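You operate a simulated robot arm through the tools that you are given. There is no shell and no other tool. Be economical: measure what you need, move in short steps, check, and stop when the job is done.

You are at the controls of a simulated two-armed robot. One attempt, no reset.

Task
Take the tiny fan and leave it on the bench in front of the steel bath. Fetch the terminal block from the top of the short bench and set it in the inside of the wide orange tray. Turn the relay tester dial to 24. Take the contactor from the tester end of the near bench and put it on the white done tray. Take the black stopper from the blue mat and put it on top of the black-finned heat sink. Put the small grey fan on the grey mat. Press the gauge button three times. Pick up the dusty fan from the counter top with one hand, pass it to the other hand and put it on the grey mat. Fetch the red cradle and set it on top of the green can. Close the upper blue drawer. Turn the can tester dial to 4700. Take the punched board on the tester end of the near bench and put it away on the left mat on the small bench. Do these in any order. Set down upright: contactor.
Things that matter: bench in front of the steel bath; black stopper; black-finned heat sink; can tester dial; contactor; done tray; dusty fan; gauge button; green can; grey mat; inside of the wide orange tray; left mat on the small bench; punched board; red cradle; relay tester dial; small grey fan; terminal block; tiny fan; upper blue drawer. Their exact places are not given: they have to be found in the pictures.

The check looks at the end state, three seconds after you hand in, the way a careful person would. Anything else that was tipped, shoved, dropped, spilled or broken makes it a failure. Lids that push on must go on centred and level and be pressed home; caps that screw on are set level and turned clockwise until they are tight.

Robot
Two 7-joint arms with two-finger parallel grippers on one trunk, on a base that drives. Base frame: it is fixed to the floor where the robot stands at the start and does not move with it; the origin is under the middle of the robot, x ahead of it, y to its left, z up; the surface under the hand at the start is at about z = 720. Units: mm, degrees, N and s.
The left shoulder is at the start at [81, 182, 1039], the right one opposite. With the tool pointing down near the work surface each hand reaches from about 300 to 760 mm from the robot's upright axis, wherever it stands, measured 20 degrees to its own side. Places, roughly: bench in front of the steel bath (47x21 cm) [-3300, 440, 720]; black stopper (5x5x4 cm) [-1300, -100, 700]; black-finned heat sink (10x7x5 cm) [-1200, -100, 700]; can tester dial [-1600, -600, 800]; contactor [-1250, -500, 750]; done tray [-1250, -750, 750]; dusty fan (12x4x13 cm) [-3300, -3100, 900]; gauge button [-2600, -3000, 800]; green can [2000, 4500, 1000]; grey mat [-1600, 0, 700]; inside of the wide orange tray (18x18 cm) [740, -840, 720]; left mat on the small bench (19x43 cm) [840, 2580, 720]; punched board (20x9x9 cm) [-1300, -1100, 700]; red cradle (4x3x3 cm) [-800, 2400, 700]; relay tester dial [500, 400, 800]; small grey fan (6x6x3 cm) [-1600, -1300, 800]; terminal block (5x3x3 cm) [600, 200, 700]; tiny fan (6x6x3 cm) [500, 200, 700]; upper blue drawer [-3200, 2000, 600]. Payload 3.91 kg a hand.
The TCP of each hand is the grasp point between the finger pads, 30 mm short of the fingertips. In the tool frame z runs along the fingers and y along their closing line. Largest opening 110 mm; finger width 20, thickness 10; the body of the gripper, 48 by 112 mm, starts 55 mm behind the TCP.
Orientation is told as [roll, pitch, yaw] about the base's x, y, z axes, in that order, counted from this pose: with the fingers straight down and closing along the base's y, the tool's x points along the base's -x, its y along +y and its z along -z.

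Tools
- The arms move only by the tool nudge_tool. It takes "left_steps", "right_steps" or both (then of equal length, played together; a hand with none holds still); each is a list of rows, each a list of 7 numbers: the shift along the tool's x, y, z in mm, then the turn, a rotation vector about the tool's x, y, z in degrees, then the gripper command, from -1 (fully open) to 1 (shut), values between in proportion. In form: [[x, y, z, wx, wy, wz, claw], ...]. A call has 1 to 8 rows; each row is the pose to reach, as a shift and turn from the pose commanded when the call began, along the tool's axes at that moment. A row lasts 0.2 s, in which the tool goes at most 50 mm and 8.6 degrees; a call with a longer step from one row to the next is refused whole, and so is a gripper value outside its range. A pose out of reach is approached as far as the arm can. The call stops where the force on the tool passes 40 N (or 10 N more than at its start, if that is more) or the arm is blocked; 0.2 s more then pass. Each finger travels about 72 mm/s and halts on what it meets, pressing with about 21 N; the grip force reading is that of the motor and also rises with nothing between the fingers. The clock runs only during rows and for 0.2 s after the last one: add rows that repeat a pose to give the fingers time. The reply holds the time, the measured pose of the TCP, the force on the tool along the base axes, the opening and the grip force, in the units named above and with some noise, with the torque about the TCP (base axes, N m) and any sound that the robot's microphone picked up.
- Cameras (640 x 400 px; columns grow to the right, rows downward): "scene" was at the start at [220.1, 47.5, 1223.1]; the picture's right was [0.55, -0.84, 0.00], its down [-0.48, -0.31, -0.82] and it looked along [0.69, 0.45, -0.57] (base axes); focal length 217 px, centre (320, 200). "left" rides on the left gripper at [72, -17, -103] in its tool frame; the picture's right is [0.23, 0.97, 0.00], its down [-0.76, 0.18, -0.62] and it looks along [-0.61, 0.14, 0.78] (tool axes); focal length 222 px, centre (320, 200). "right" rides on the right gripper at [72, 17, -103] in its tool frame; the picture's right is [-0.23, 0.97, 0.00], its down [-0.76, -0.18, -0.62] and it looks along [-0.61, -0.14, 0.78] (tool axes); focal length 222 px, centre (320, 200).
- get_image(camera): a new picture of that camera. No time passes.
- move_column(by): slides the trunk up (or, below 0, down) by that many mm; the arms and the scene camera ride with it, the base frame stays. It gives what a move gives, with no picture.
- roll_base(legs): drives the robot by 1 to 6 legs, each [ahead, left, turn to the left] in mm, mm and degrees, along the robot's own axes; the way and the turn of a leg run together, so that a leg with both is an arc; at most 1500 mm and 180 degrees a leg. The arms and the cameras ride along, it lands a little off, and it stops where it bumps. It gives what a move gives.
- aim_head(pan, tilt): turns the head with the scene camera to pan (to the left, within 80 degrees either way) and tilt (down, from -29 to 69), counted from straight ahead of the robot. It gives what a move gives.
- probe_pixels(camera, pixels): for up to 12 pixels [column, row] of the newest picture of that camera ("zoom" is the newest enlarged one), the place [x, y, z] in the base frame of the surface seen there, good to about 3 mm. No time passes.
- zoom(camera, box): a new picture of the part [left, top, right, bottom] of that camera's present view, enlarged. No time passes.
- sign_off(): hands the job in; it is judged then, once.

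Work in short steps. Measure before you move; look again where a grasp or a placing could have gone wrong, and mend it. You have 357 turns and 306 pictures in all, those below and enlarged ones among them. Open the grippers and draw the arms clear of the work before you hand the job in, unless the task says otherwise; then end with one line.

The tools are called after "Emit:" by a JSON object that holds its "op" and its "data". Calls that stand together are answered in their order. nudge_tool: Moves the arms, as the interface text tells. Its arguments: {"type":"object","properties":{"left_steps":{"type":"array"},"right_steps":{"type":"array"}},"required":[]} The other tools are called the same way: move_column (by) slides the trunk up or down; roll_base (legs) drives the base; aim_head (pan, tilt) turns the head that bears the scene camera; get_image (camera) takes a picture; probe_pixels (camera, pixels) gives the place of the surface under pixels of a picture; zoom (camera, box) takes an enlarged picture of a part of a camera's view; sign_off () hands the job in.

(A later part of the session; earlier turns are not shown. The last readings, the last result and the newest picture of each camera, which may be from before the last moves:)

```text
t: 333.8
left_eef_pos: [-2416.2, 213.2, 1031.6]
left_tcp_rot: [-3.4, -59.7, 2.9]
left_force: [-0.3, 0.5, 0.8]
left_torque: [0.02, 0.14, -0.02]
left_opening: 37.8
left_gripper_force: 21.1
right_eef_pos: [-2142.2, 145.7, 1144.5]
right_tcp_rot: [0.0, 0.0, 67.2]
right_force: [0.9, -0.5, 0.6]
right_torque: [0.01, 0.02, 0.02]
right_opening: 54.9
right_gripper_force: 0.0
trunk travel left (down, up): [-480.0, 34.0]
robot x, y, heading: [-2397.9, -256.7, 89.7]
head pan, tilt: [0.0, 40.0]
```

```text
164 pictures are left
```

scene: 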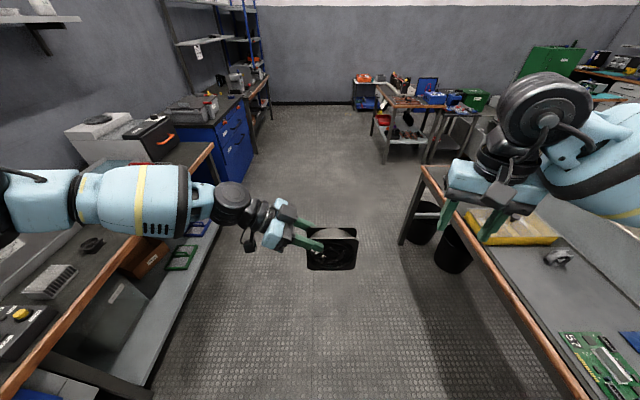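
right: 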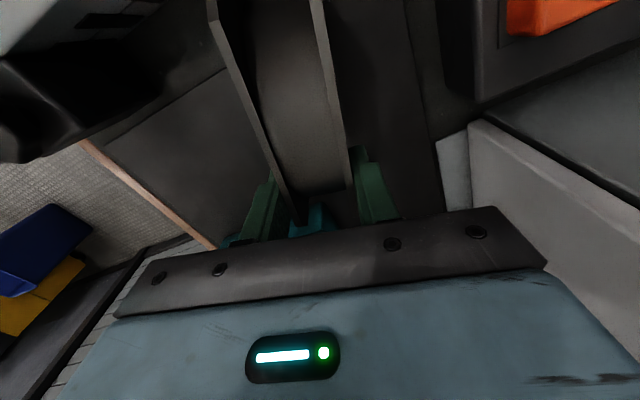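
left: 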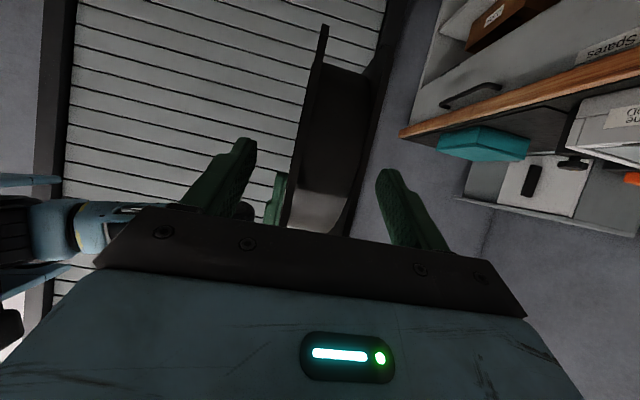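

I continue: forward to y≈250, turn to face the bench, keeping clear of its edge.

Emit:
{"op": "roll_base", "data": {"legs": [[507, 0, 0], [0, 0, -90]]}}

Emit:
{"op": "get_image", "data": {"camera": "scene"}}

```text
t: 340.6
left_eef_pos: [-1925.8, 259.8, 1031.1]
left_tcp_rot: [-3.5, -59.8, -87.9]
left_force: [-0.2, 0.0, -0.3]
left_torque: [0.13, -0.03, 0.02]
left_opening: 37.7
left_gripper_force: 21.0
right_eef_pos: [-1995.5, -14.0, 1143.6]
right_tcp_rot: [0.1, 0.0, -23.6]
right_force: [-0.4, 0.0, 1.0]
right_torque: [0.01, -0.01, 0.01]
right_opening: 55.0
right_gripper_force: 0.0
trunk travel left (down, up): [-480.0, 34.0]
robot x, y, heading: [-2393.3, 250.3, -0.9]
head pan, tilt: [0.0, 40.0]
```

```text
163 pictures are left
```

scene: 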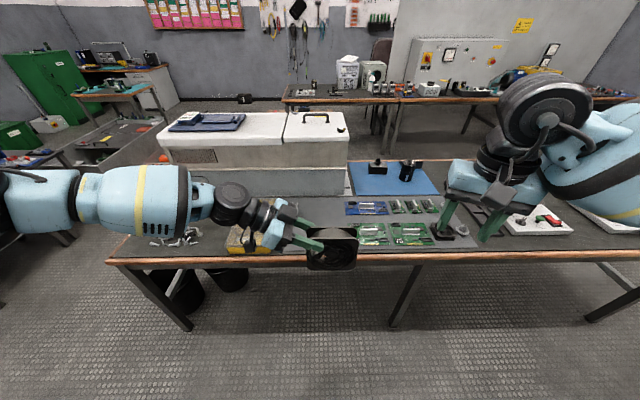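

I lower the trunk 150 mm, then drive 275 mm forward to be over the mat.

Emit:
{"op": "move_column", "data": {"by": -150}}

Emit:
{"op": "roll_base", "data": {"legs": [[275, 0, 0]]}}

Emit:
{"op": "get_image", "data": {"camera": "scene"}}

Emit:
{"op": "get_image", "data": {"camera": "left"}}

```text
t: 342.3
left_eef_pos: [-1925.1, 259.7, 882.4]
left_tcp_rot: [-3.3, -59.7, -88.1]
left_force: [-0.1, -1.1, -0.3]
left_torque: [0.13, -0.04, 0.0]
left_opening: 38.1
left_gripper_force: 20.6
right_eef_pos: [-1996.9, -13.9, 993.6]
right_tcp_rot: [0.0, -0.1, -23.7]
right_force: [-0.5, 0.5, 1.1]
right_torque: [-0.02, -0.01, 0.02]
right_opening: 54.9
right_gripper_force: 0.0
trunk travel left (down, up): [-330.0, 184.0]
robot x, y, heading: [-2394.5, 246.2, -1.1]
head pan, tilt: [0.0, 40.0]
```

```text
t: 344.3
left_eef_pos: [-1649.5, 256.5, 881.5]
left_tcp_rot: [-3.4, -59.7, -87.6]
left_force: [0.0, 0.4, -0.3]
left_torque: [0.13, 0.01, -0.02]
left_opening: 38.2
left_gripper_force: 20.7
right_eef_pos: [-1720.4, -16.1, 994.2]
right_tcp_rot: [0.0, 0.0, -23.4]
right_force: [-0.3, -0.2, -1.4]
right_torque: [-0.02, -0.01, 0.0]
right_opening: 54.9
right_gripper_force: 0.1
trunk travel left (down, up): [-330.0, 184.0]
robot x, y, heading: [-2120.6, 245.5, -0.9]
head pan, tilt: [0.0, 40.0]
```

```text
162 pictures are left
```

scene: 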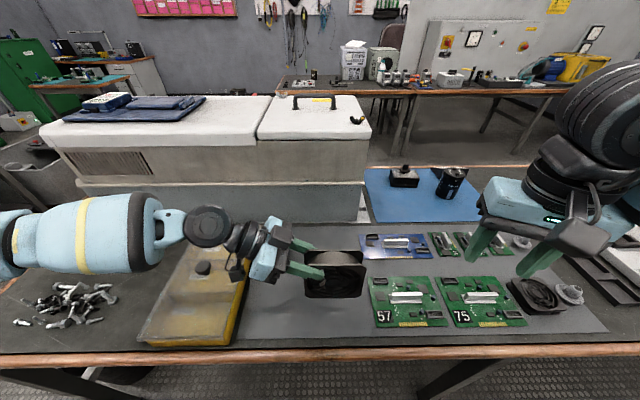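

```text
161 pictures are left
```

left: 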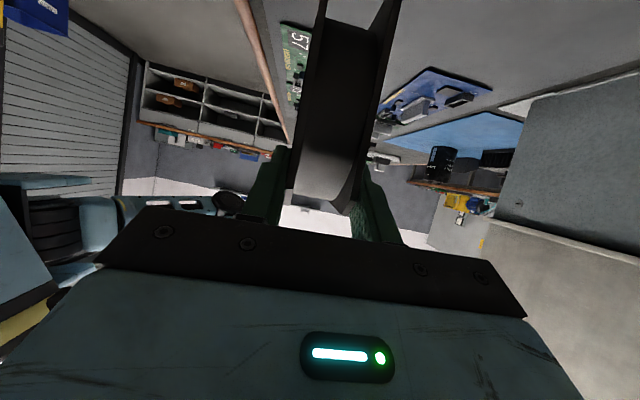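

I probe the fan's bottom edge to know its height above the mat.

Emit:
{"op": "zoom", "data": {"camera": "scene", "box": [230, 200, 430, 330]}}

Emit:
{"op": "probe_pixels", "data": {"camera": "scene", "pixels": [[335, 296], [310, 293], [360, 296], [308, 255], [362, 270], [335, 306], [369, 300]]}}

```text
3.08 times, centred on (330, 265) of scene
```

zoom: 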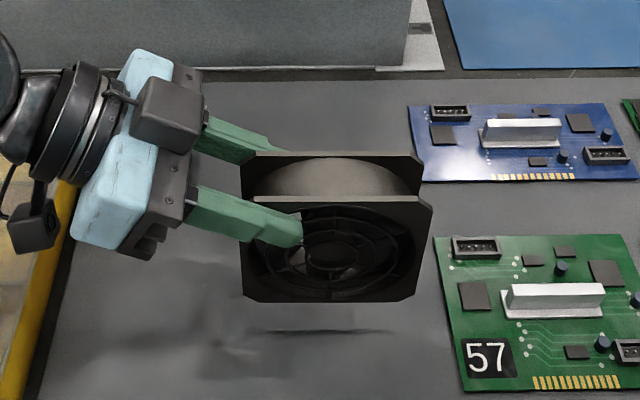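

```text
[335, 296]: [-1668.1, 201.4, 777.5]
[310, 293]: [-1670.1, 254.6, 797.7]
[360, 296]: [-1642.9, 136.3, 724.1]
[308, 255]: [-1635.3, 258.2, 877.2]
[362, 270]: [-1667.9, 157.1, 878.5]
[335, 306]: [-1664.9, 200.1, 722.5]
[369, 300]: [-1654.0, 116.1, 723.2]
```

The fan's bottom is about 48 mm above the mat. I lower the trunk 45 mm, then the rest in small steps.

Emit:
{"op": "move_column", "data": {"by": -45}}

Emit:
{"op": "zoom", "data": {"camera": "scene", "box": [230, 180, 430, 310]}}

```text
t: 345.1
left_eef_pos: [-1649.8, 257.2, 836.6]
left_tcp_rot: [-3.4, -59.6, -87.9]
left_force: [0.3, 0.0, -0.1]
left_torque: [0.13, -0.05, 0.01]
left_opening: 37.8
left_gripper_force: 20.8
right_eef_pos: [-1720.0, -17.7, 950.5]
right_tcp_rot: [0.1, -0.1, -23.5]
right_force: [0.2, -0.2, -0.5]
right_torque: [-0.01, 0.0, -0.02]
right_opening: 55.1
right_gripper_force: 0.0
trunk travel left (down, up): [-285.0, 229.0]
robot x, y, heading: [-2122.4, 244.1, -1.1]
head pan, tilt: [0.0, 40.0]
```

```text
3.08 times, centred on (330, 245) of scene
```

zoom: 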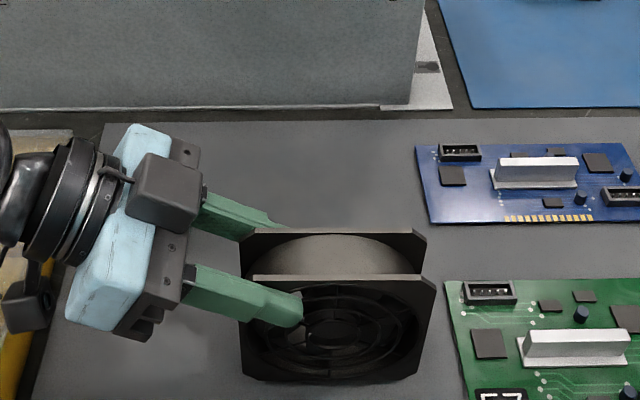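

Emit:
{"op": "move_column", "data": {"by": -2.5}}

Emit:
{"op": "move_column", "data": {"by": -1.5}}

```text
t: 345.7
left_eef_pos: [-1650.4, 255.6, 833.5]
left_tcp_rot: [-3.4, -59.8, -87.8]
left_force: [-0.5, 0.8, -0.2]
left_torque: [0.15, 0.01, 0.0]
left_opening: 38.0
left_gripper_force: 21.1
right_eef_pos: [-1719.4, -17.4, 948.0]
right_tcp_rot: [0.1, -0.1, -23.4]
right_force: [0.4, 0.0, -0.2]
right_torque: [0.0, -0.05, -0.03]
right_opening: 55.1
right_gripper_force: 0.1
trunk travel left (down, up): [-283.0, 232.0]
robot x, y, heading: [-2119.8, 243.6, -0.9]
head pan, tilt: [0.0, 40.0]
```

```text
t: 346.2
left_eef_pos: [-1650.4, 256.9, 831.6]
left_tcp_rot: [-3.5, -59.7, -87.8]
left_force: [0.0, -0.4, -0.1]
left_torque: [0.14, -0.02, 0.02]
left_opening: 38.0
left_gripper_force: 20.9
right_eef_pos: [-1720.4, -17.7, 945.0]
right_tcp_rot: [0.1, 0.0, -23.4]
right_force: [-0.1, -0.5, 0.2]
right_torque: [0.01, 0.01, 0.01]
right_opening: 55.0
right_gripper_force: 0.0
trunk travel left (down, up): [-281.0, 233.0]
robot x, y, heading: [-2116.3, 245.2, -1.1]
head pan, tilt: [0.0, 40.0]
```

Emit:
{"op": "move_column", "data": {"by": -2}}

Emit:
{"op": "move_column", "data": {"by": -2}}

```text
t: 346.7
left_eef_pos: [-1650.6, 256.2, 831.1]
left_tcp_rot: [-3.4, -59.7, -87.8]
left_force: [-1.2, 1.9, 0.3]
left_torque: [-0.07, 0.02, -0.09]
left_opening: 37.6
left_gripper_force: 20.7
right_eef_pos: [-1721.0, -16.8, 942.4]
right_tcp_rot: [0.0, -0.1, -23.3]
right_force: [-0.3, 0.2, -0.3]
right_torque: [0.0, -0.02, 0.0]
right_opening: 55.0
right_gripper_force: 0.0
trunk travel left (down, up): [-279.0, 235.0]
robot x, y, heading: [-2121.8, 242.9, -0.9]
head pan, tilt: [0.0, 40.0]
```

```text
t: 347.2
left_eef_pos: [-1649.8, 255.5, 832.3]
left_tcp_rot: [-3.2, -59.9, -88.1]
left_force: [-3.3, 5.9, 12.4]
left_torque: [-0.3, 0.03, -0.1]
left_opening: 37.7
left_gripper_force: 21.5
right_eef_pos: [-1721.4, -16.9, 941.9]
right_tcp_rot: [0.0, -0.1, -23.3]
right_force: [0.4, -0.2, 0.5]
right_torque: [-0.03, -0.01, 0.01]
right_opening: 54.9
right_gripper_force: 0.0
trunk travel left (down, up): [-277.0, 237.0]
robot x, y, heading: [-2122.8, 244.1, -1.1]
head pan, tilt: [0.0, 40.0]
```

Contact with 12 N. I open the left gripper and draw it back along its own axis.

Emit:
{"op": "nudge_tool", "data": {"left_steps": [[0, 0, -1, 0, 0, 0, 0.7], [0, 0, -1, 0, 0, 0, 0.2], [0, 0, -1, 0, 0, 0, -0.1], [0, 0, -1, 0, 0, 0, -0.1], [0, 0, -25, 0, 0, 0, -0.1], [0, 0, -60, 0, 0, 0, -0.1], [0, 0, -100, 0, 0, 0, -0.1], [0, 0, -140, 0, 0, 0, -0.1]]}}

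Emit:
{"op": "get_image", "data": {"camera": "scene"}}

```text
t: 349.0
left_eef_pos: [-1646.6, 378.2, 899.6]
left_tcp_rot: [-3.5, -59.7, -88.0]
left_force: [-0.2, 1.2, -0.5]
left_torque: [0.0, -0.03, -0.01]
left_opening: 60.4
left_gripper_force: 0.0
right_eef_pos: [-1721.1, -17.2, 941.8]
right_tcp_rot: [0.0, -0.1, -23.4]
right_force: [-0.1, 0.5, 0.1]
right_torque: [0.01, -0.03, 0.03]
right_opening: 54.8
right_gripper_force: 0.0
trunk travel left (down, up): [-277.0, 237.0]
robot x, y, heading: [-2122.7, 246.4, -1.0]
head pan, tilt: [0.0, 40.0]
```

```text
158 pictures are left
```

scene: 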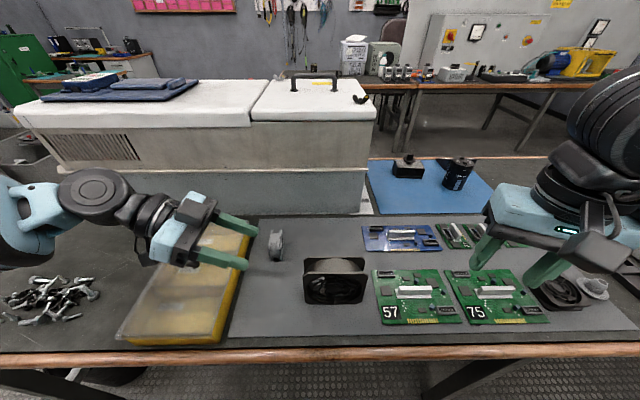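

Both fans stand on the grey mat. I back away, raise the trunk to its start height and straighten the left hand.

Emit:
{"op": "roll_base", "data": {"legs": [[-300, 0, 0]]}}

Emit:
{"op": "move_column", "data": {"by": 23}}

Emit:
{"op": "nudge_tool", "data": {"left_steps": [[0, 0, -10, 0, 8, 0, 0], [0, 0, -20, 0, 16, 0, 0], [0, 0, -30, 0, 24, 0, 0], [0, 0, -40, 0, 32, 0, 0], [0, 0, -50, 0, 40, 0, 0], [0, 0, -60, 0, 48, 0, 0], [0, 0, -70, 0, 56, 0, 0], [0, 0, -70, 0, 60, 0, 0]]}}

```text
t: 351.1
left_eef_pos: [-1947.7, 382.7, 899.3]
left_tcp_rot: [-3.4, -59.7, -87.9]
left_force: [0.0, -0.1, -0.5]
left_torque: [-0.01, -0.03, -0.03]
left_opening: 60.5
left_gripper_force: 0.0
right_eef_pos: [-2022.5, -12.0, 940.9]
right_tcp_rot: [-0.1, -0.1, -23.4]
right_force: [0.1, 0.6, -0.9]
right_torque: [0.0, -0.01, 0.0]
right_opening: 54.9
right_gripper_force: 0.1
trunk travel left (down, up): [-277.0, 237.0]
robot x, y, heading: [-2421.2, 245.5, -1.0]
head pan, tilt: [0.0, 40.0]
```

```text
t: 351.8
left_eef_pos: [-1947.6, 383.8, 922.0]
left_tcp_rot: [-3.5, -59.7, -87.7]
left_force: [0.4, 0.1, 0.1]
left_torque: [-0.02, 0.0, 0.0]
left_opening: 60.6
left_gripper_force: 0.1
right_eef_pos: [-2021.2, -11.1, 964.2]
right_tcp_rot: [0.1, 0.1, -23.4]
right_force: [-0.6, -0.3, -0.5]
right_torque: [0.02, 0.0, 0.0]
right_opening: 54.9
right_gripper_force: 0.0
trunk travel left (down, up): [-300.0, 214.0]
robot x, y, heading: [-2423.3, 248.6, -1.0]
head pan, tilt: [0.0, 40.0]
```

```text
t: 353.6
left_eef_pos: [-1945.9, 443.3, 958.2]
left_tcp_rot: [-1.7, 0.5, -90.7]
left_force: [-0.5, -0.4, 0.2]
left_torque: [-0.03, 0.0, 0.0]
left_opening: 55.0
left_gripper_force: 0.1
right_eef_pos: [-2022.0, -12.4, 964.5]
right_tcp_rot: [0.0, 0.0, -23.4]
right_force: [0.2, 0.7, 0.6]
right_torque: [0.02, 0.01, 0.04]
right_opening: 55.1
right_gripper_force: 0.0
trunk travel left (down, up): [-300.0, 214.0]
robot x, y, heading: [-2422.4, 250.1, -0.7]
head pan, tilt: [0.0, 40.0]
```

Emit:
{"op": "nudge_tool", "data": {"left_steps": [[0, -15, -5, 0, 0, -8.5, 0], [0, -30, -10, 0, 0, -17, 0], [0, -45, -15, 0, 0, -25.5, 0], [0, -60, -20, 0, 0, -34, 0], [-30, -75, -25, 0, 0, -42.5, 0], [-50, -90, -30, 0, 0, -51, 0], [-70, -105, -35, 0, 0, -59.5, 0], [-90, -120, -40, 0, 0, -68, 0]], "right_steps": [[0, 0, -5, 0, 0, -4, 0], [0, 0, -10, 0, 0, -8, 0], [0, 0, -15, 0, 0, -12, 0], [0, 0, -20, 0, 0, -16, 0], [0, 0, -25, 0, 0, -20, 0], [0, 0, -30, 0, 0, -23, 0], [0, 0, -35, 0, 0, -23, 0], [0, 0, -40, 0, 0, -23, 0]]}}

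Emit:
{"op": "roll_base", "data": {"legs": [[0, 0, -90], [1150, 0, 0], [1150, 0, 0], [0, 0, 90], [1200, 0, 0], [780, 0, 0]]}}

```text
t: 355.4
left_eef_pos: [-2065.0, 355.2, 1000.8]
left_tcp_rot: [-0.4, 1.8, -22.6]
left_force: [0.1, 0.5, -0.1]
left_torque: [-0.01, 0.04, 0.02]
left_opening: 55.1
left_gripper_force: 0.2
right_eef_pos: [-2019.8, -12.4, 1005.2]
right_tcp_rot: [0.0, 0.0, -0.3]
right_force: [0.0, -0.3, 0.2]
right_torque: [0.0, -0.01, 0.0]
right_opening: 55.1
right_gripper_force: 0.1
trunk travel left (down, up): [-300.0, 214.0]
robot x, y, heading: [-2423.3, 250.0, -0.9]
head pan, tilt: [0.0, 40.0]
```

```text
t: 383.9
left_eef_pos: [-154.0, -2061.6, 999.4]
left_tcp_rot: [-0.4, 1.7, -24.3]
left_force: [0.6, -0.2, 0.0]
left_torque: [0.0, 0.02, -0.01]
left_opening: 55.1
left_gripper_force: 0.1
right_eef_pos: [-118.9, -2429.8, 1004.0]
right_tcp_rot: [0.0, 0.0, -1.8]
right_force: [0.4, -0.1, 0.3]
right_torque: [-0.01, 0.03, 0.01]
right_opening: 54.8
right_gripper_force: 0.1
trunk travel left (down, up): [-300.0, 214.0]
robot x, y, heading: [-513.8, -2163.6, -2.7]
head pan, tilt: [0.0, 40.0]
```

I drive up the front aisle and face the near bench at the punched board.

Emit:
{"op": "roll_base", "data": {"legs": [[0, 0, 92], [1370, 0, 0], [0, 0, 91], [140, 0, 0]]}}

Emit:
{"op": "aim_head", "data": {"pan": 15, "tilt": 42}}

Emit:
{"op": "get_image", "data": {"camera": "scene"}}

```text
t: 399.4
left_eef_pos: [-1001.0, -897.1, 999.9]
left_tcp_rot: [-0.4, 1.7, 158.7]
left_force: [-0.7, 0.0, -0.2]
left_torque: [-0.04, -0.03, 0.0]
left_opening: 54.8
left_gripper_force: 0.1
right_eef_pos: [-1054.1, -531.1, 1004.6]
right_tcp_rot: [0.1, 0.0, -179.1]
right_force: [-0.6, 0.3, 0.0]
right_torque: [0.02, 0.02, -0.01]
right_opening: 54.9
right_gripper_force: 0.0
trunk travel left (down, up): [-300.0, 214.0]
robot x, y, heading: [-644.6, -782.9, -179.5]
head pan, tilt: [0.0, 40.0]
```

```text
t: 400.2
left_eef_pos: [-1001.2, -896.9, 1001.0]
left_tcp_rot: [-0.5, 1.7, 158.7]
left_force: [0.3, 0.1, -0.1]
left_torque: [-0.01, -0.01, 0.0]
left_opening: 55.0
left_gripper_force: 0.2
right_eef_pos: [-1054.6, -531.0, 1004.9]
right_tcp_rot: [0.0, -0.1, -179.0]
right_force: [0.0, 0.7, -0.4]
right_torque: [-0.03, -0.02, 0.0]
right_opening: 55.0
right_gripper_force: 0.1
trunk travel left (down, up): [-300.0, 214.0]
robot x, y, heading: [-648.0, -782.8, -179.5]
head pan, tilt: [15.0, 42.0]
```

```text
157 pictures are left
```

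scene: 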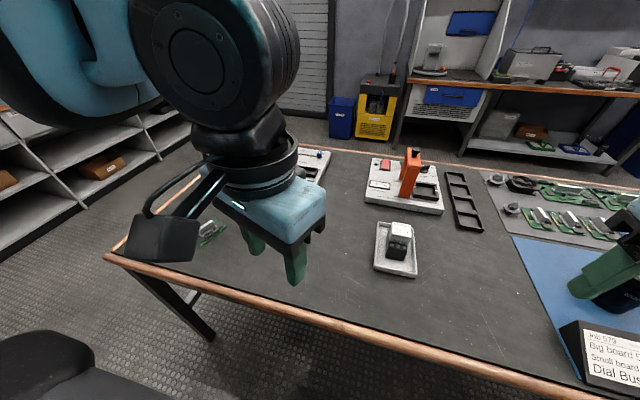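

The left hand hides the board; I move it above the board and use its camera.

Emit:
{"op": "nudge_tool", "data": {"left_steps": [[-20, 33, 0, 0, 0, -4, -0.5], [-40, 66, 0, 0, 0, -8, -0.5], [-60, 99, 0, 0, 0, -12, -0.5], [-80, 132, 0, 0, -0.5, -16, -0.5], [-100, 165, 0, 0, -1, -20, -0.5], [-117, 195, 0, 0, -1.7, -21, -0.5]]}}

Emit:
{"op": "get_image", "data": {"camera": "left"}}

Emit:
{"op": "get_image", "data": {"camera": "scene"}}

```text
t: 401.6
left_eef_pos: [-1182.0, -1037.1, 994.9]
left_tcp_rot: [0.0, 0.1, 179.8]
left_force: [-0.3, 0.2, 0.4]
left_torque: [0.0, -0.01, 0.0]
left_opening: 82.7
left_gripper_force: 0.1
right_eef_pos: [-1054.8, -530.4, 1004.1]
right_tcp_rot: [0.0, -0.1, -179.0]
right_force: [-0.7, -0.6, -0.1]
right_torque: [-0.01, 0.01, 0.03]
right_opening: 54.9
right_gripper_force: 0.1
trunk travel left (down, up): [-300.0, 214.0]
robot x, y, heading: [-646.7, -781.4, -179.2]
head pan, tilt: [15.0, 42.0]
```

```text
156 pictures are left
```

left: 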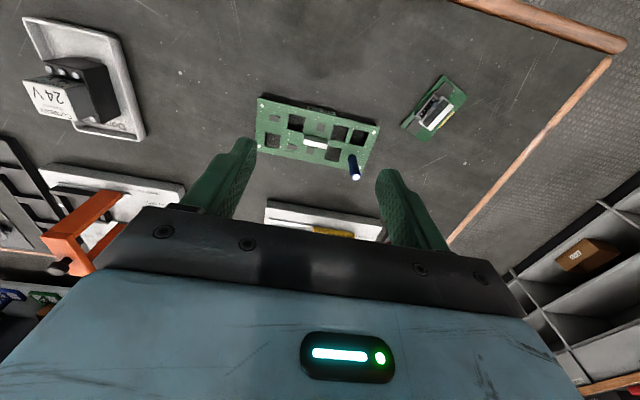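

```text
155 pictures are left
```

scene: 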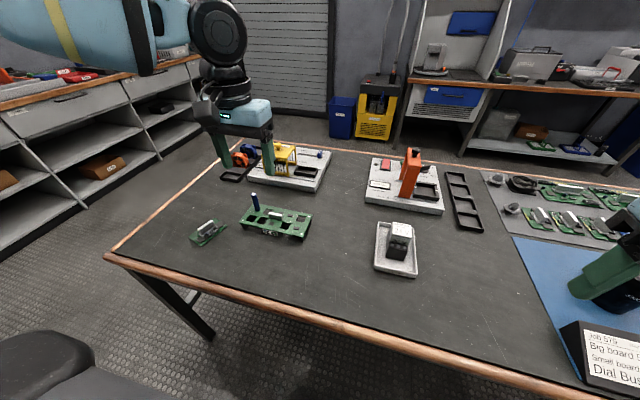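

I zoom on the punched board in both views and probe its corners.

Emit:
{"op": "zoom", "data": {"camera": "scene", "box": [225, 180, 325, 255]}}

Emit:
{"op": "zoom", "data": {"camera": "left", "box": [240, 80, 400, 190]}}

Emit:
{"op": "probe_pixels", "data": {"camera": "left", "pixels": [[259, 100], [379, 128], [257, 149], [368, 172], [315, 142], [354, 155], [356, 176], [300, 110], [310, 155], [265, 140]]}}

```text
5.33 times, centred on (275, 218) of scene
```

zoom: 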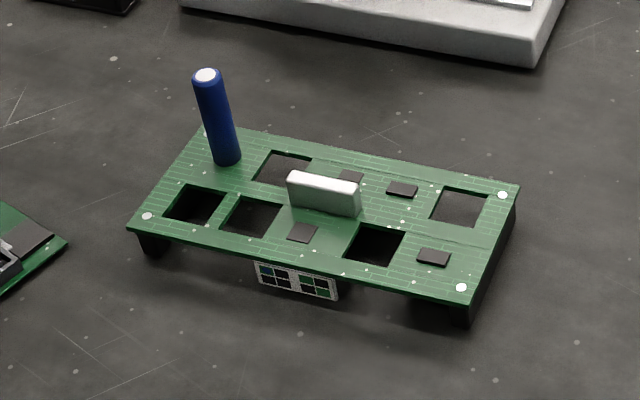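

```text
3.64 times, centred on (320, 135) of left
```

zoom: 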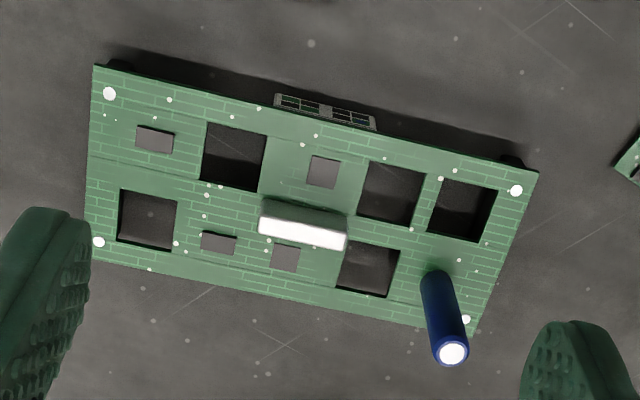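

```text
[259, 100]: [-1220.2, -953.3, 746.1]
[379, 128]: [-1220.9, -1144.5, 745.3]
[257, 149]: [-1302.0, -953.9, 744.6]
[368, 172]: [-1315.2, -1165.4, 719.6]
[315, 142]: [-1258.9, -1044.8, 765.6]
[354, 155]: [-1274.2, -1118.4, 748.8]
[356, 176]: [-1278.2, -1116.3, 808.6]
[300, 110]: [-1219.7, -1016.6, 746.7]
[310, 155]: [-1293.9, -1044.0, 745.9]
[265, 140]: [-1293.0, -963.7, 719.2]
```

Board: x −1220…−1302, y −953…−1145, top z 745; blue post at (−1277,−1117). I'll grip across its 82 mm width at the centre (−1261,−1049), closing along x (yaw 90).

Emit:
{"op": "nudge_tool", "data": {"left_steps": [[-10, 2, 10, 0, 0, 8.5, -1], [-20, 3, 20, 0, 0, 17, -1], [-30, 5, 30, 0, 0, 25.5, -1], [-40, 6, 40, 0, 0, 34, -1], [-50, 8, 50, 0, 0, 42.5, -1], [-60, 9, 60, 0, 0, 51, -1], [-70, 11, 60, 0, 0, 59.5, -1], [-79, 12, 60, 0, 0, 68, -1]]}}

Emit:
{"op": "nudge_tool", "data": {"left_steps": [[0, 0, 20, 0, 0, 8, -1], [0, 0, 40, 0, 0, 16, -1], [0, 0, 60, 0, 0, 21.8, -1], [0, 0, 80, 0, 0, 21.8, -1]]}}

Emit:
{"op": "get_image", "data": {"camera": "left"}}

```text
t: 403.4
left_eef_pos: [-1260.2, -1048.3, 935.6]
left_tcp_rot: [-0.1, 0.0, 111.6]
left_force: [0.3, 0.4, -0.5]
left_torque: [0.0, -0.01, 0.0]
left_opening: 109.9
left_gripper_force: 0.0
right_eef_pos: [-1055.3, -530.1, 1005.0]
right_tcp_rot: [0.1, -0.1, -178.9]
right_force: [-0.4, 0.7, 0.0]
right_torque: [-0.01, -0.02, -0.01]
right_opening: 55.1
right_gripper_force: 0.0
trunk travel left (down, up): [-300.0, 214.0]
robot x, y, heading: [-645.7, -780.3, -179.7]
head pan, tilt: [15.0, 42.0]
```

```text
t: 404.4
left_eef_pos: [-1259.8, -1047.3, 855.6]
left_tcp_rot: [0.0, -0.1, 89.8]
left_force: [0.3, -0.6, 0.0]
left_torque: [0.02, -0.01, 0.01]
left_opening: 110.1
left_gripper_force: 0.0
right_eef_pos: [-1054.1, -530.8, 1005.5]
right_tcp_rot: [-0.1, -0.2, -179.0]
right_force: [0.2, 0.1, 0.2]
right_torque: [0.0, 0.05, 0.01]
right_opening: 55.2
right_gripper_force: 0.0
trunk travel left (down, up): [-300.0, 214.0]
robot x, y, heading: [-650.5, -781.9, -179.6]
head pan, tilt: [15.0, 42.0]
```

```text
152 pictures are left
```

left: 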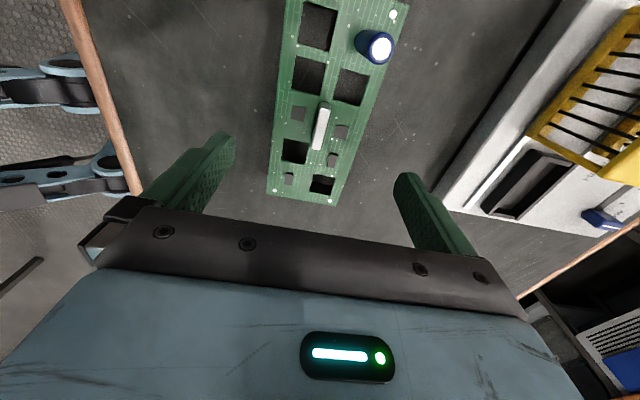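

Aligned. I check the clearance to the tester base on the far side.

Emit:
{"op": "probe_pixels", "data": {"camera": "left", "pixels": [[447, 185], [470, 150], [440, 200], [290, 100], [372, 100], [300, 150], [350, 150], [320, 130]]}}

```text
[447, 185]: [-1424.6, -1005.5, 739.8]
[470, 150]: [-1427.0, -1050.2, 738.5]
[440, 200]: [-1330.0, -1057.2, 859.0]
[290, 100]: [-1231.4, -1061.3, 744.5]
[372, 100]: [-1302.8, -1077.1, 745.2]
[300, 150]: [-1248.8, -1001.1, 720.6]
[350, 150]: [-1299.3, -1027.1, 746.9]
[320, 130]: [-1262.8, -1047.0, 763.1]
```

Clear. I lower to TCP 763 and close.

Emit:
{"op": "nudge_tool", "data": {"left_steps": [[0, 1, 40, 0, 0, 0, -1], [0, 1, 75, 0, 0, 0, -1], [0, 1, 92.5, 0, 0, 0, -1], [0, 1, 92.5, 0, 0, 0, -0.4], [0, 1, 92.5, 0, 0, 0, 1], [0, 1, 92.5, 0, 0, 0, 1], [0, 1, 92.5, 0, 0, 0, 1]]}}

Emit:
{"op": "get_image", "data": {"camera": "left"}}

```text
t: 406.0
left_eef_pos: [-1260.9, -1048.7, 763.0]
left_tcp_rot: [-0.2, 0.0, 89.9]
left_force: [0.5, -0.7, 0.5]
left_torque: [0.02, 0.0, 0.01]
left_opening: 87.6
left_gripper_force: 20.4
right_eef_pos: [-1054.9, -530.6, 1006.0]
right_tcp_rot: [0.0, -0.1, -179.0]
right_force: [-1.0, -0.5, -0.5]
right_torque: [-0.01, -0.01, 0.0]
right_opening: 55.1
right_gripper_force: 0.1
trunk travel left (down, up): [-300.0, 214.0]
robot x, y, heading: [-645.2, -784.1, -179.6]
head pan, tilt: [15.0, 42.0]
```

```text
151 pictures are left
```

left: 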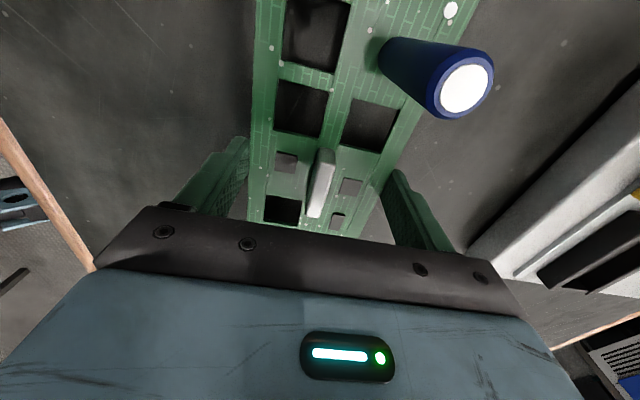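

Gripped (87.6 mm). I lift and check that it hangs level.

Emit:
{"op": "nudge_tool", "data": {"left_steps": [[0, 0, -15, 0, 0, 0, 1], [0, 0, -50, 0, 0, 0, 1], [0, 0, -90, 0, 0, 0, 1], [0, 0, -135, 0, 0, 0, 1], [0, 0, -180, 0, 0, 0, 1], [0, 0, -220, 0, 0, 0, 1]]}}

Emit:
{"op": "get_image", "data": {"camera": "scene"}}

Emit:
{"op": "get_image", "data": {"camera": "left"}}

```text
t: 407.4
left_eef_pos: [-1261.7, -1047.4, 984.2]
left_tcp_rot: [0.0, 0.0, 89.9]
left_force: [-0.9, 0.5, -1.6]
left_torque: [0.02, 0.03, 0.03]
left_opening: 87.5
left_gripper_force: 21.4
right_eef_pos: [-1054.4, -530.3, 1004.9]
right_tcp_rot: [0.0, -0.1, -179.1]
right_force: [-0.3, -0.2, 0.0]
right_torque: [-0.01, -0.03, -0.04]
right_opening: 55.0
right_gripper_force: 0.1
trunk travel left (down, up): [-300.0, 214.0]
robot x, y, heading: [-646.8, -784.7, -179.2]
head pan, tilt: [15.0, 42.0]
```

```text
150 pictures are left
```

scene: 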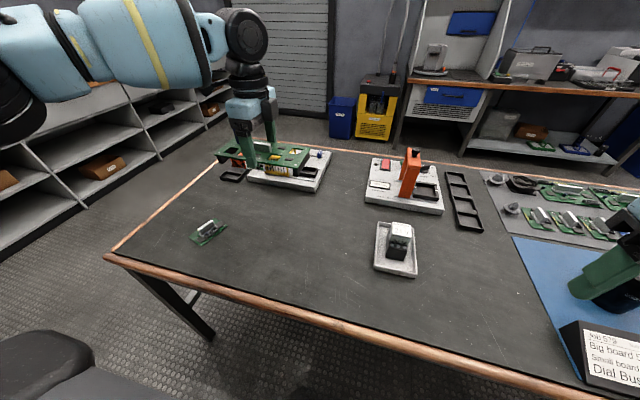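

```text
149 pictures are left
```

left: 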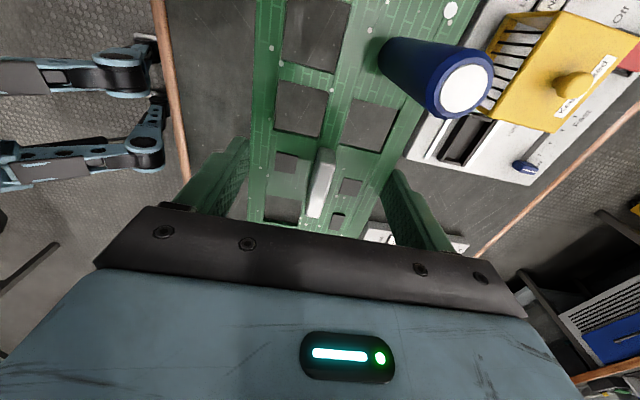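

The board is held level. I pull the left hand in, back off, turn to +y and look ahead.

Emit:
{"op": "nudge_tool", "data": {"left_steps": [[0, -40, 0, 0, 0, 0, 1], [0, -80, 0, 0, 0, 0, 1], [0, -120, 0, 0, 0, 0, 1], [0, -160, 0, 0, 0, 0, 1], [0, -200, 0, 0, 0, 0, 1]]}}

Emit:
{"op": "roll_base", "data": {"legs": [[-330, 0, 0], [0, 0, -90]]}}

Emit:
{"op": "aim_head", "data": {"pan": 0, "tilt": 20}}

Emit:
{"op": "get_image", "data": {"camera": "scene"}}

```text
t: 408.6
left_eef_pos: [-1058.5, -1048.7, 984.1]
left_tcp_rot: [0.0, -0.1, 89.9]
left_force: [-0.7, 0.6, -2.1]
left_torque: [0.04, 0.01, -0.03]
left_opening: 87.9
left_gripper_force: 20.6
right_eef_pos: [-1053.3, -530.9, 1005.7]
right_tcp_rot: [0.0, -0.2, -178.9]
right_force: [0.2, -0.1, 0.0]
right_torque: [0.0, 0.04, 0.03]
right_opening: 55.2
right_gripper_force: 0.1
trunk travel left (down, up): [-300.0, 214.0]
robot x, y, heading: [-652.1, -786.8, -179.7]
head pan, tilt: [15.0, 42.0]
```

```text
t: 414.7
left_eef_pos: [-575.3, -365.4, 983.9]
left_tcp_rot: [0.0, 0.1, -0.5]
left_force: [0.2, 0.3, -2.4]
left_torque: [0.04, 0.02, 0.05]
left_opening: 87.6
left_gripper_force: 21.5
right_eef_pos: [-58.1, -375.4, 1004.3]
right_tcp_rot: [-0.1, -0.1, 90.5]
right_force: [0.4, 1.0, -0.3]
right_torque: [-0.04, 0.0, -0.02]
right_opening: 55.0
right_gripper_force: 0.0
trunk travel left (down, up): [-300.0, 214.0]
robot x, y, heading: [-309.8, -777.1, 90.0]
head pan, tilt: [15.0, 42.0]
```

```text
t: 415.5
left_eef_pos: [-574.9, -364.4, 984.4]
left_tcp_rot: [-0.1, 0.1, -0.6]
left_force: [0.3, -0.5, -2.3]
left_torque: [0.03, 0.02, -0.02]
left_opening: 87.8
left_gripper_force: 20.8
right_eef_pos: [-57.3, -374.4, 1005.6]
right_tcp_rot: [-0.1, 0.0, 90.6]
right_force: [-0.2, 0.2, -0.8]
right_torque: [0.01, -0.01, 0.0]
right_opening: 55.0
right_gripper_force: 0.0
trunk travel left (down, up): [-300.0, 214.0]
robot x, y, heading: [-311.5, -776.8, 89.8]
head pan, tilt: [0.0, 20.0]
```

```text
148 pictures are left
```

scene: 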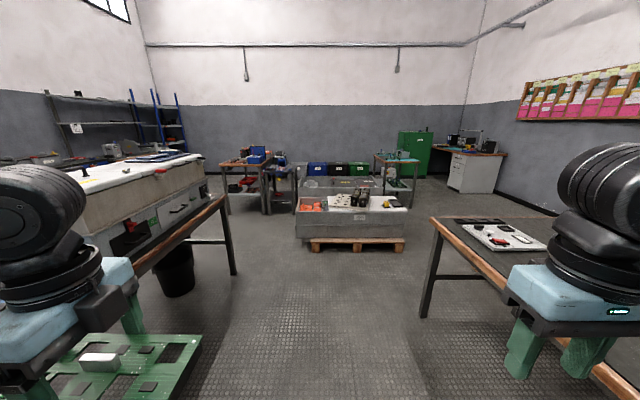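

The pallet tank stands in the middle; I probe the obstacles and benches ahead to plan the route.

Emit:
{"op": "probe_pixels", "data": {"camera": "scene", "pixels": [[312, 248], [403, 250], [297, 200], [408, 212], [230, 212], [265, 212], [297, 210], [375, 190], [415, 205], [395, 160], [245, 165], [460, 190]]}}

Emit:
{"op": "zoom", "data": {"camera": "scene", "box": [210, 120, 430, 260]}}

```text
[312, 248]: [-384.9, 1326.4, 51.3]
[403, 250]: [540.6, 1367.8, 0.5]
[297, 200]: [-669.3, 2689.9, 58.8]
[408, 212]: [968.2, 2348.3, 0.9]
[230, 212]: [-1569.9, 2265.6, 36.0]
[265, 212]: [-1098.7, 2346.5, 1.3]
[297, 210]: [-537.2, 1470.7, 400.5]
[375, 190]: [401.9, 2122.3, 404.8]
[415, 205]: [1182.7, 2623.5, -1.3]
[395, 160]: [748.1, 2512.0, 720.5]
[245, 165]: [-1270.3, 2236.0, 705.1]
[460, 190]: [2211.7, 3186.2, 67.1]
```

```text
2.86 times, centred on (320, 190) of scene
```

zoom: 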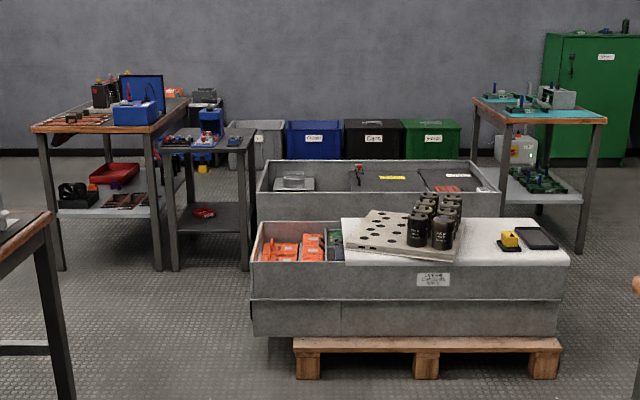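

The red cradle should be on the narrow dark table near (−800,2300). I drive forward to y≈550 and look again.

Emit:
{"op": "roll_base", "data": {"legs": [[1300, 0, 0]]}}

Emit:
{"op": "aim_head", "data": {"pan": 15, "tilt": 22}}

Emit:
{"op": "get_image", "data": {"camera": "scene"}}

```text
t: 422.1
left_eef_pos: [-572.0, 936.4, 985.2]
left_tcp_rot: [-0.1, -0.1, -0.7]
left_force: [-0.3, 0.1, -2.1]
left_torque: [-0.04, -0.01, -0.01]
left_opening: 87.4
left_gripper_force: 20.6
right_eef_pos: [-56.0, 925.1, 1006.0]
right_tcp_rot: [0.0, -0.1, 90.4]
right_force: [0.3, 0.4, -0.1]
right_torque: [0.03, 0.02, 0.03]
right_opening: 55.1
right_gripper_force: 0.0
trunk travel left (down, up): [-300.0, 214.0]
robot x, y, heading: [-312.7, 518.4, 90.0]
head pan, tilt: [0.0, 20.0]
```

```text
t: 422.8
left_eef_pos: [-571.3, 936.3, 983.9]
left_tcp_rot: [-0.1, 0.0, -0.8]
left_force: [-0.1, 0.1, -1.6]
left_torque: [-0.01, 0.0, 0.01]
left_opening: 87.7
left_gripper_force: 21.2
right_eef_pos: [-55.9, 924.0, 1004.9]
right_tcp_rot: [-0.1, -0.2, 90.5]
right_force: [0.3, 0.9, 0.8]
right_torque: [0.0, -0.01, 0.05]
right_opening: 54.9
right_gripper_force: 0.0
trunk travel left (down, up): [-300.0, 214.0]
robot x, y, heading: [-314.4, 518.5, 89.8]
head pan, tilt: [15.0, 22.0]
```

```text
146 pictures are left
```

scene: 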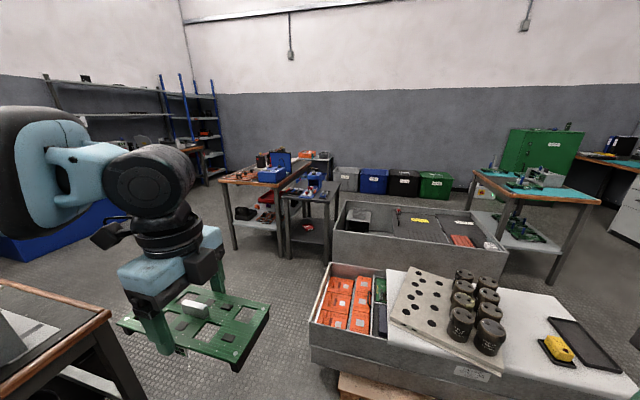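

Emit:
{"op": "zoom", "data": {"camera": "scene", "box": [220, 140, 350, 260]}}

Emit:
{"op": "probe_pixels", "data": {"camera": "scene", "pixels": [[100, 320], [312, 190], [285, 200], [288, 255], [328, 258], [335, 195], [310, 345], [330, 240], [238, 248], [275, 183], [550, 200], [515, 215]]}}

```text
3.33 times, centred on (285, 200) of scene
```

zoom: 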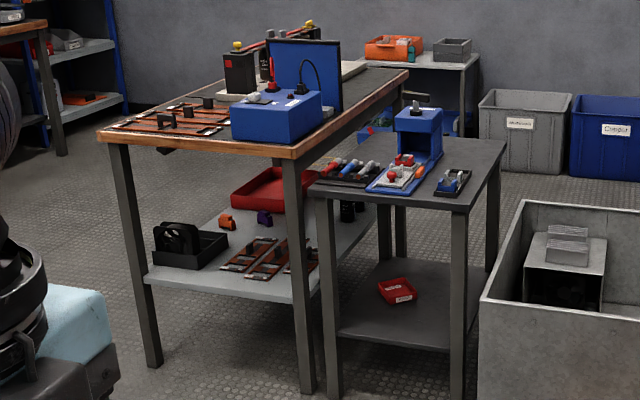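

```text
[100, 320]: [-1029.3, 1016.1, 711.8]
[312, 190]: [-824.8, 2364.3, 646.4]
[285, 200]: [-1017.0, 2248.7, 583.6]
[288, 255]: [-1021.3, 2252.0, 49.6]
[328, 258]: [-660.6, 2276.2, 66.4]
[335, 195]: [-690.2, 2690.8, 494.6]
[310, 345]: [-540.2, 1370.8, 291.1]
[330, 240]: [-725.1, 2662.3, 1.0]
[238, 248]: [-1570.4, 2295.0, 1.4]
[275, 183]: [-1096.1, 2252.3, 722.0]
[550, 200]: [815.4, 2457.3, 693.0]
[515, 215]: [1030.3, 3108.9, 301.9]
```

The gap between the bench corner (−1029,1016) and the tank (−540,1350) is tight (~590 mm). I probe the tanks' outline and the small bench to judge the route on the right.

Emit:
{"op": "probe_pixels", "data": {"camera": "scene", "pixels": [[333, 258], [345, 203], [470, 213], [507, 248], [345, 262], [500, 268], [625, 375], [500, 255], [472, 200], [600, 205], [555, 275], [490, 180]]}}

Emit:
{"op": "aim_head", "data": {"pan": -25, "tilt": 25}}

Emit:
{"op": "get_image", "data": {"camera": "scene"}}

```text
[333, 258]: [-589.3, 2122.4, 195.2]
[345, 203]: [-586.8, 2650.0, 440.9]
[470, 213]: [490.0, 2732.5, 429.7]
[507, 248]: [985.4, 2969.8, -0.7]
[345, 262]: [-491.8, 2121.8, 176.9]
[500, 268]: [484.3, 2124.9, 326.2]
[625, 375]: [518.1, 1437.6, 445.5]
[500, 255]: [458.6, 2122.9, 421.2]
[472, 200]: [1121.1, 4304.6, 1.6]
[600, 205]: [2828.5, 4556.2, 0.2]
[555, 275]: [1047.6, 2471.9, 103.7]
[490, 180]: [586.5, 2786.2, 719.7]
```

```text
t: 423.9
left_eef_pos: [-573.9, 936.1, 983.3]
left_tcp_rot: [-0.1, -0.1, -0.7]
left_force: [0.6, 0.0, -2.6]
left_torque: [0.03, -0.01, 0.01]
left_opening: 87.5
left_gripper_force: 21.3
right_eef_pos: [-56.5, 924.6, 1004.4]
right_tcp_rot: [0.0, -0.1, 90.4]
right_force: [-0.5, -0.1, 0.4]
right_torque: [0.0, 0.0, 0.01]
right_opening: 54.8
right_gripper_force: 0.1
trunk travel left (down, up): [-300.0, 214.0]
robot x, y, heading: [-311.1, 518.2, 89.9]
head pan, tilt: [-25.0, 25.0]
```

```text
144 pictures are left
```

scene: 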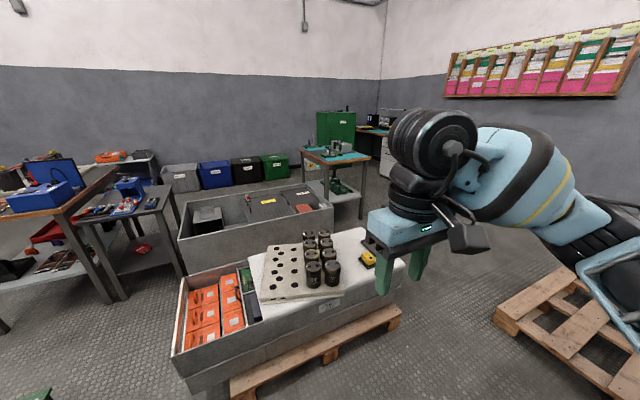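

Emit:
{"op": "probe_pixels", "data": {"camera": "scene", "pixels": [[498, 315], [560, 265], [530, 335], [600, 385], [395, 325], [440, 300], [335, 205], [362, 215], [305, 155], [350, 160], [635, 340]]}}

```text
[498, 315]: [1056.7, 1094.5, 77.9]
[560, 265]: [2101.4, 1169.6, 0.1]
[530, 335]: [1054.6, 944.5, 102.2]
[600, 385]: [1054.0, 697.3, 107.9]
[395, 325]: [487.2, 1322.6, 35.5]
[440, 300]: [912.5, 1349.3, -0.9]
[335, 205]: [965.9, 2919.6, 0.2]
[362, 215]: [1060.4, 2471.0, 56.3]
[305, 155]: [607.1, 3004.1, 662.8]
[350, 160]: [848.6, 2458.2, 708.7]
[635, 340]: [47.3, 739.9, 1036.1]
```

Gaps are about 560–590 mm on both sides, so I need the base's own footprint. I look straight down at it.

Emit:
{"op": "aim_head", "data": {"pan": 0, "tilt": 69}}

Emit:
{"op": "get_image", "data": {"camera": "scene"}}

```text
t: 425.0
left_eef_pos: [-572.4, 935.9, 983.6]
left_tcp_rot: [-0.1, 0.1, -0.8]
left_force: [0.1, -0.3, -1.7]
left_torque: [-0.01, -0.04, 0.01]
left_opening: 87.4
left_gripper_force: 21.0
right_eef_pos: [-54.7, 925.6, 1004.5]
right_tcp_rot: [0.0, -0.2, 90.4]
right_force: [0.4, 0.0, 0.1]
right_torque: [0.01, -0.04, 0.02]
right_opening: 54.9
right_gripper_force: 0.1
trunk travel left (down, up): [-300.0, 214.0]
robot x, y, heading: [-312.7, 521.2, 89.9]
head pan, tilt: [0.0, 68.8]
```

```text
143 pictures are left
```

scene: 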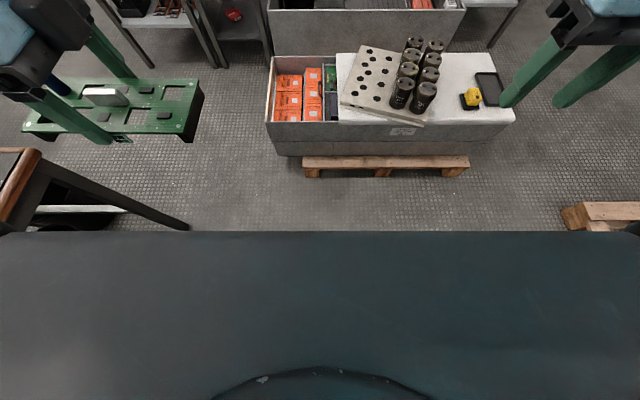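

Emit:
{"op": "probe_pixels", "data": {"camera": "scene", "pixels": [[320, 236], [20, 240], [620, 240], [320, 300], [100, 300], [540, 300], [270, 130], [510, 120], [20, 150], [565, 215], [190, 228]]}}

```text
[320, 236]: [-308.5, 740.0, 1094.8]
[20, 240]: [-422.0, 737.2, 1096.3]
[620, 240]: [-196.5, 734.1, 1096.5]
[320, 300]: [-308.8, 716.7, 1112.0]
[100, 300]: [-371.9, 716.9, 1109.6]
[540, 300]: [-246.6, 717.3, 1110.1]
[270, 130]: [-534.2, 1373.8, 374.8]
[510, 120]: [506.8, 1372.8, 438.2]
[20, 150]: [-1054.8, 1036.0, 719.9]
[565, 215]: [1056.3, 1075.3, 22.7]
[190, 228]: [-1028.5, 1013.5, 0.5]
```

I use the left hand camera, which looks towards the robot's front, to see the base on the floor.

Emit:
{"op": "get_image", "data": {"camera": "left"}}

Emit:
{"op": "get_image", "data": {"camera": "right"}}

```text
142 pictures are left
```

left: 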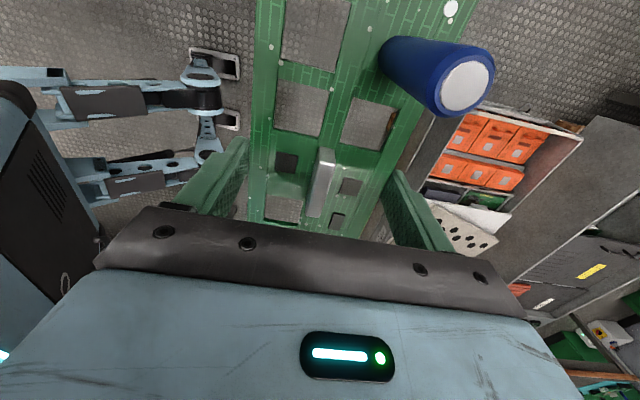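

```text
141 pictures are left
```

right: 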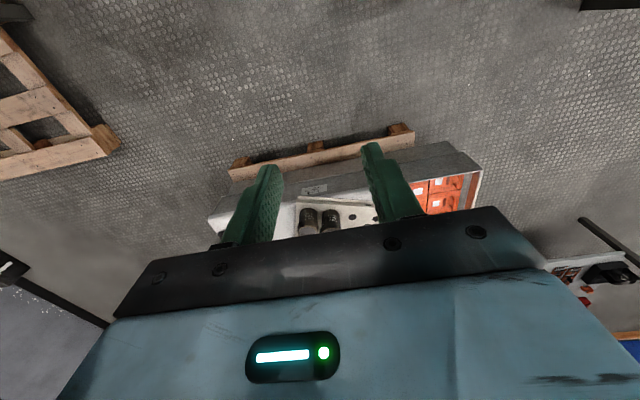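

The robot's own lower body shows at left (60–240, 50–200). I probe its extremities.

Emit:
{"op": "probe_pixels", "data": {"camera": "left", "pixels": [[205, 70], [205, 100], [238, 65], [205, 135], [120, 100], [140, 185], [70, 90], [40, 75], [100, 160], [215, 155], [238, 120]]}}

```text
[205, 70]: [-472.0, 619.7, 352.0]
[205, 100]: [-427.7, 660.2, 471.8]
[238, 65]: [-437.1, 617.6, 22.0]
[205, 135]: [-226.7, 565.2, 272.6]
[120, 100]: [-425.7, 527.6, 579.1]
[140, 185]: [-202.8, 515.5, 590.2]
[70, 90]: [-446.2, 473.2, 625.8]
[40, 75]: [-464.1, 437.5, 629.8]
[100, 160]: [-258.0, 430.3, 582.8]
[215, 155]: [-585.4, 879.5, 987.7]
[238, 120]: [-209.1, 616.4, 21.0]
```

The robot's feet are within about ±160 mm, so the gap (≈590 mm) is fine. I drive through its middle to (−880,1600).

Emit:
{"op": "roll_base", "data": {"legs": [[440, 400, 0], [250, 90, 0], [380, 80, 0]]}}

Emit:
{"op": "aim_head", "data": {"pan": 0, "tilt": 30}}

Emit:
{"op": "get_image", "data": {"camera": "scene"}}

```text
t: 432.6
left_eef_pos: [-1136.6, 1996.3, 983.9]
left_tcp_rot: [-0.2, -0.1, -0.8]
left_force: [-0.1, 0.7, -1.0]
left_torque: [0.01, 0.02, -0.01]
left_opening: 87.3
left_gripper_force: 21.0
right_eef_pos: [-620.3, 1985.1, 1004.3]
right_tcp_rot: [0.0, -0.1, 90.3]
right_force: [0.1, 0.0, -0.4]
right_torque: [0.04, -0.01, 0.01]
right_opening: 55.0
right_gripper_force: 0.1
trunk travel left (down, up): [-300.0, 214.0]
robot x, y, heading: [-877.6, 1582.8, 89.6]
head pan, tilt: [0.0, 68.8]
```

```text
t: 433.6
left_eef_pos: [-1137.4, 1996.3, 984.1]
left_tcp_rot: [-0.1, -0.1, -0.8]
left_force: [0.4, -0.8, -1.7]
left_torque: [0.0, -0.02, -0.02]
left_opening: 87.4
left_gripper_force: 20.6
right_eef_pos: [-619.6, 1984.2, 1004.4]
right_tcp_rot: [-0.1, -0.2, 90.3]
right_force: [0.3, 1.2, -0.7]
right_torque: [-0.03, 0.01, 0.01]
right_opening: 54.9
right_gripper_force: 0.1
trunk travel left (down, up): [-300.0, 214.0]
robot x, y, heading: [-878.4, 1582.5, 89.7]
head pan, tilt: [0.0, 30.0]
```

```text
140 pictures are left
```

scene: 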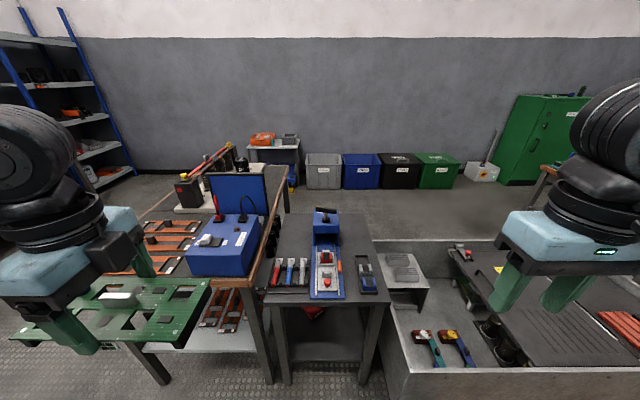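

Passed through. I zoom on the dark table to find the red cradle.

Emit:
{"op": "zoom", "data": {"camera": "scene", "box": [255, 195, 395, 310]}}

Emit:
{"op": "probe_pixels", "data": {"camera": "scene", "pixels": [[325, 280], [328, 285], [325, 262], [325, 220], [265, 300], [385, 300], [275, 295], [312, 270], [342, 270], [367, 285], [225, 245], [250, 195]]}}

```text
3.48 times, centred on (325, 252) of scene
```

zoom: 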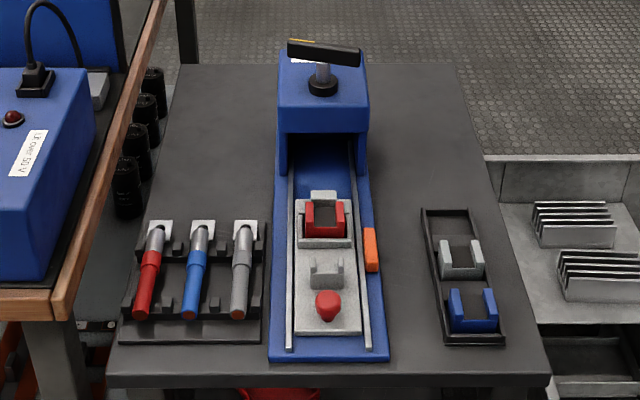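

```text
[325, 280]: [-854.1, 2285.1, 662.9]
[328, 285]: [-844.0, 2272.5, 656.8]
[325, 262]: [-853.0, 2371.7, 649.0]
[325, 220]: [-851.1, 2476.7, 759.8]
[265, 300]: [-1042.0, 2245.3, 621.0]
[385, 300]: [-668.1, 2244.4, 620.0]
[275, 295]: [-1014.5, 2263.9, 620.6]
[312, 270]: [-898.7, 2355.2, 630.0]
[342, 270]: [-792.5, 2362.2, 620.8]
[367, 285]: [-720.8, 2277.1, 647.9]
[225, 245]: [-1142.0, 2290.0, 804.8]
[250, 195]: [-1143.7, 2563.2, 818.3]
```

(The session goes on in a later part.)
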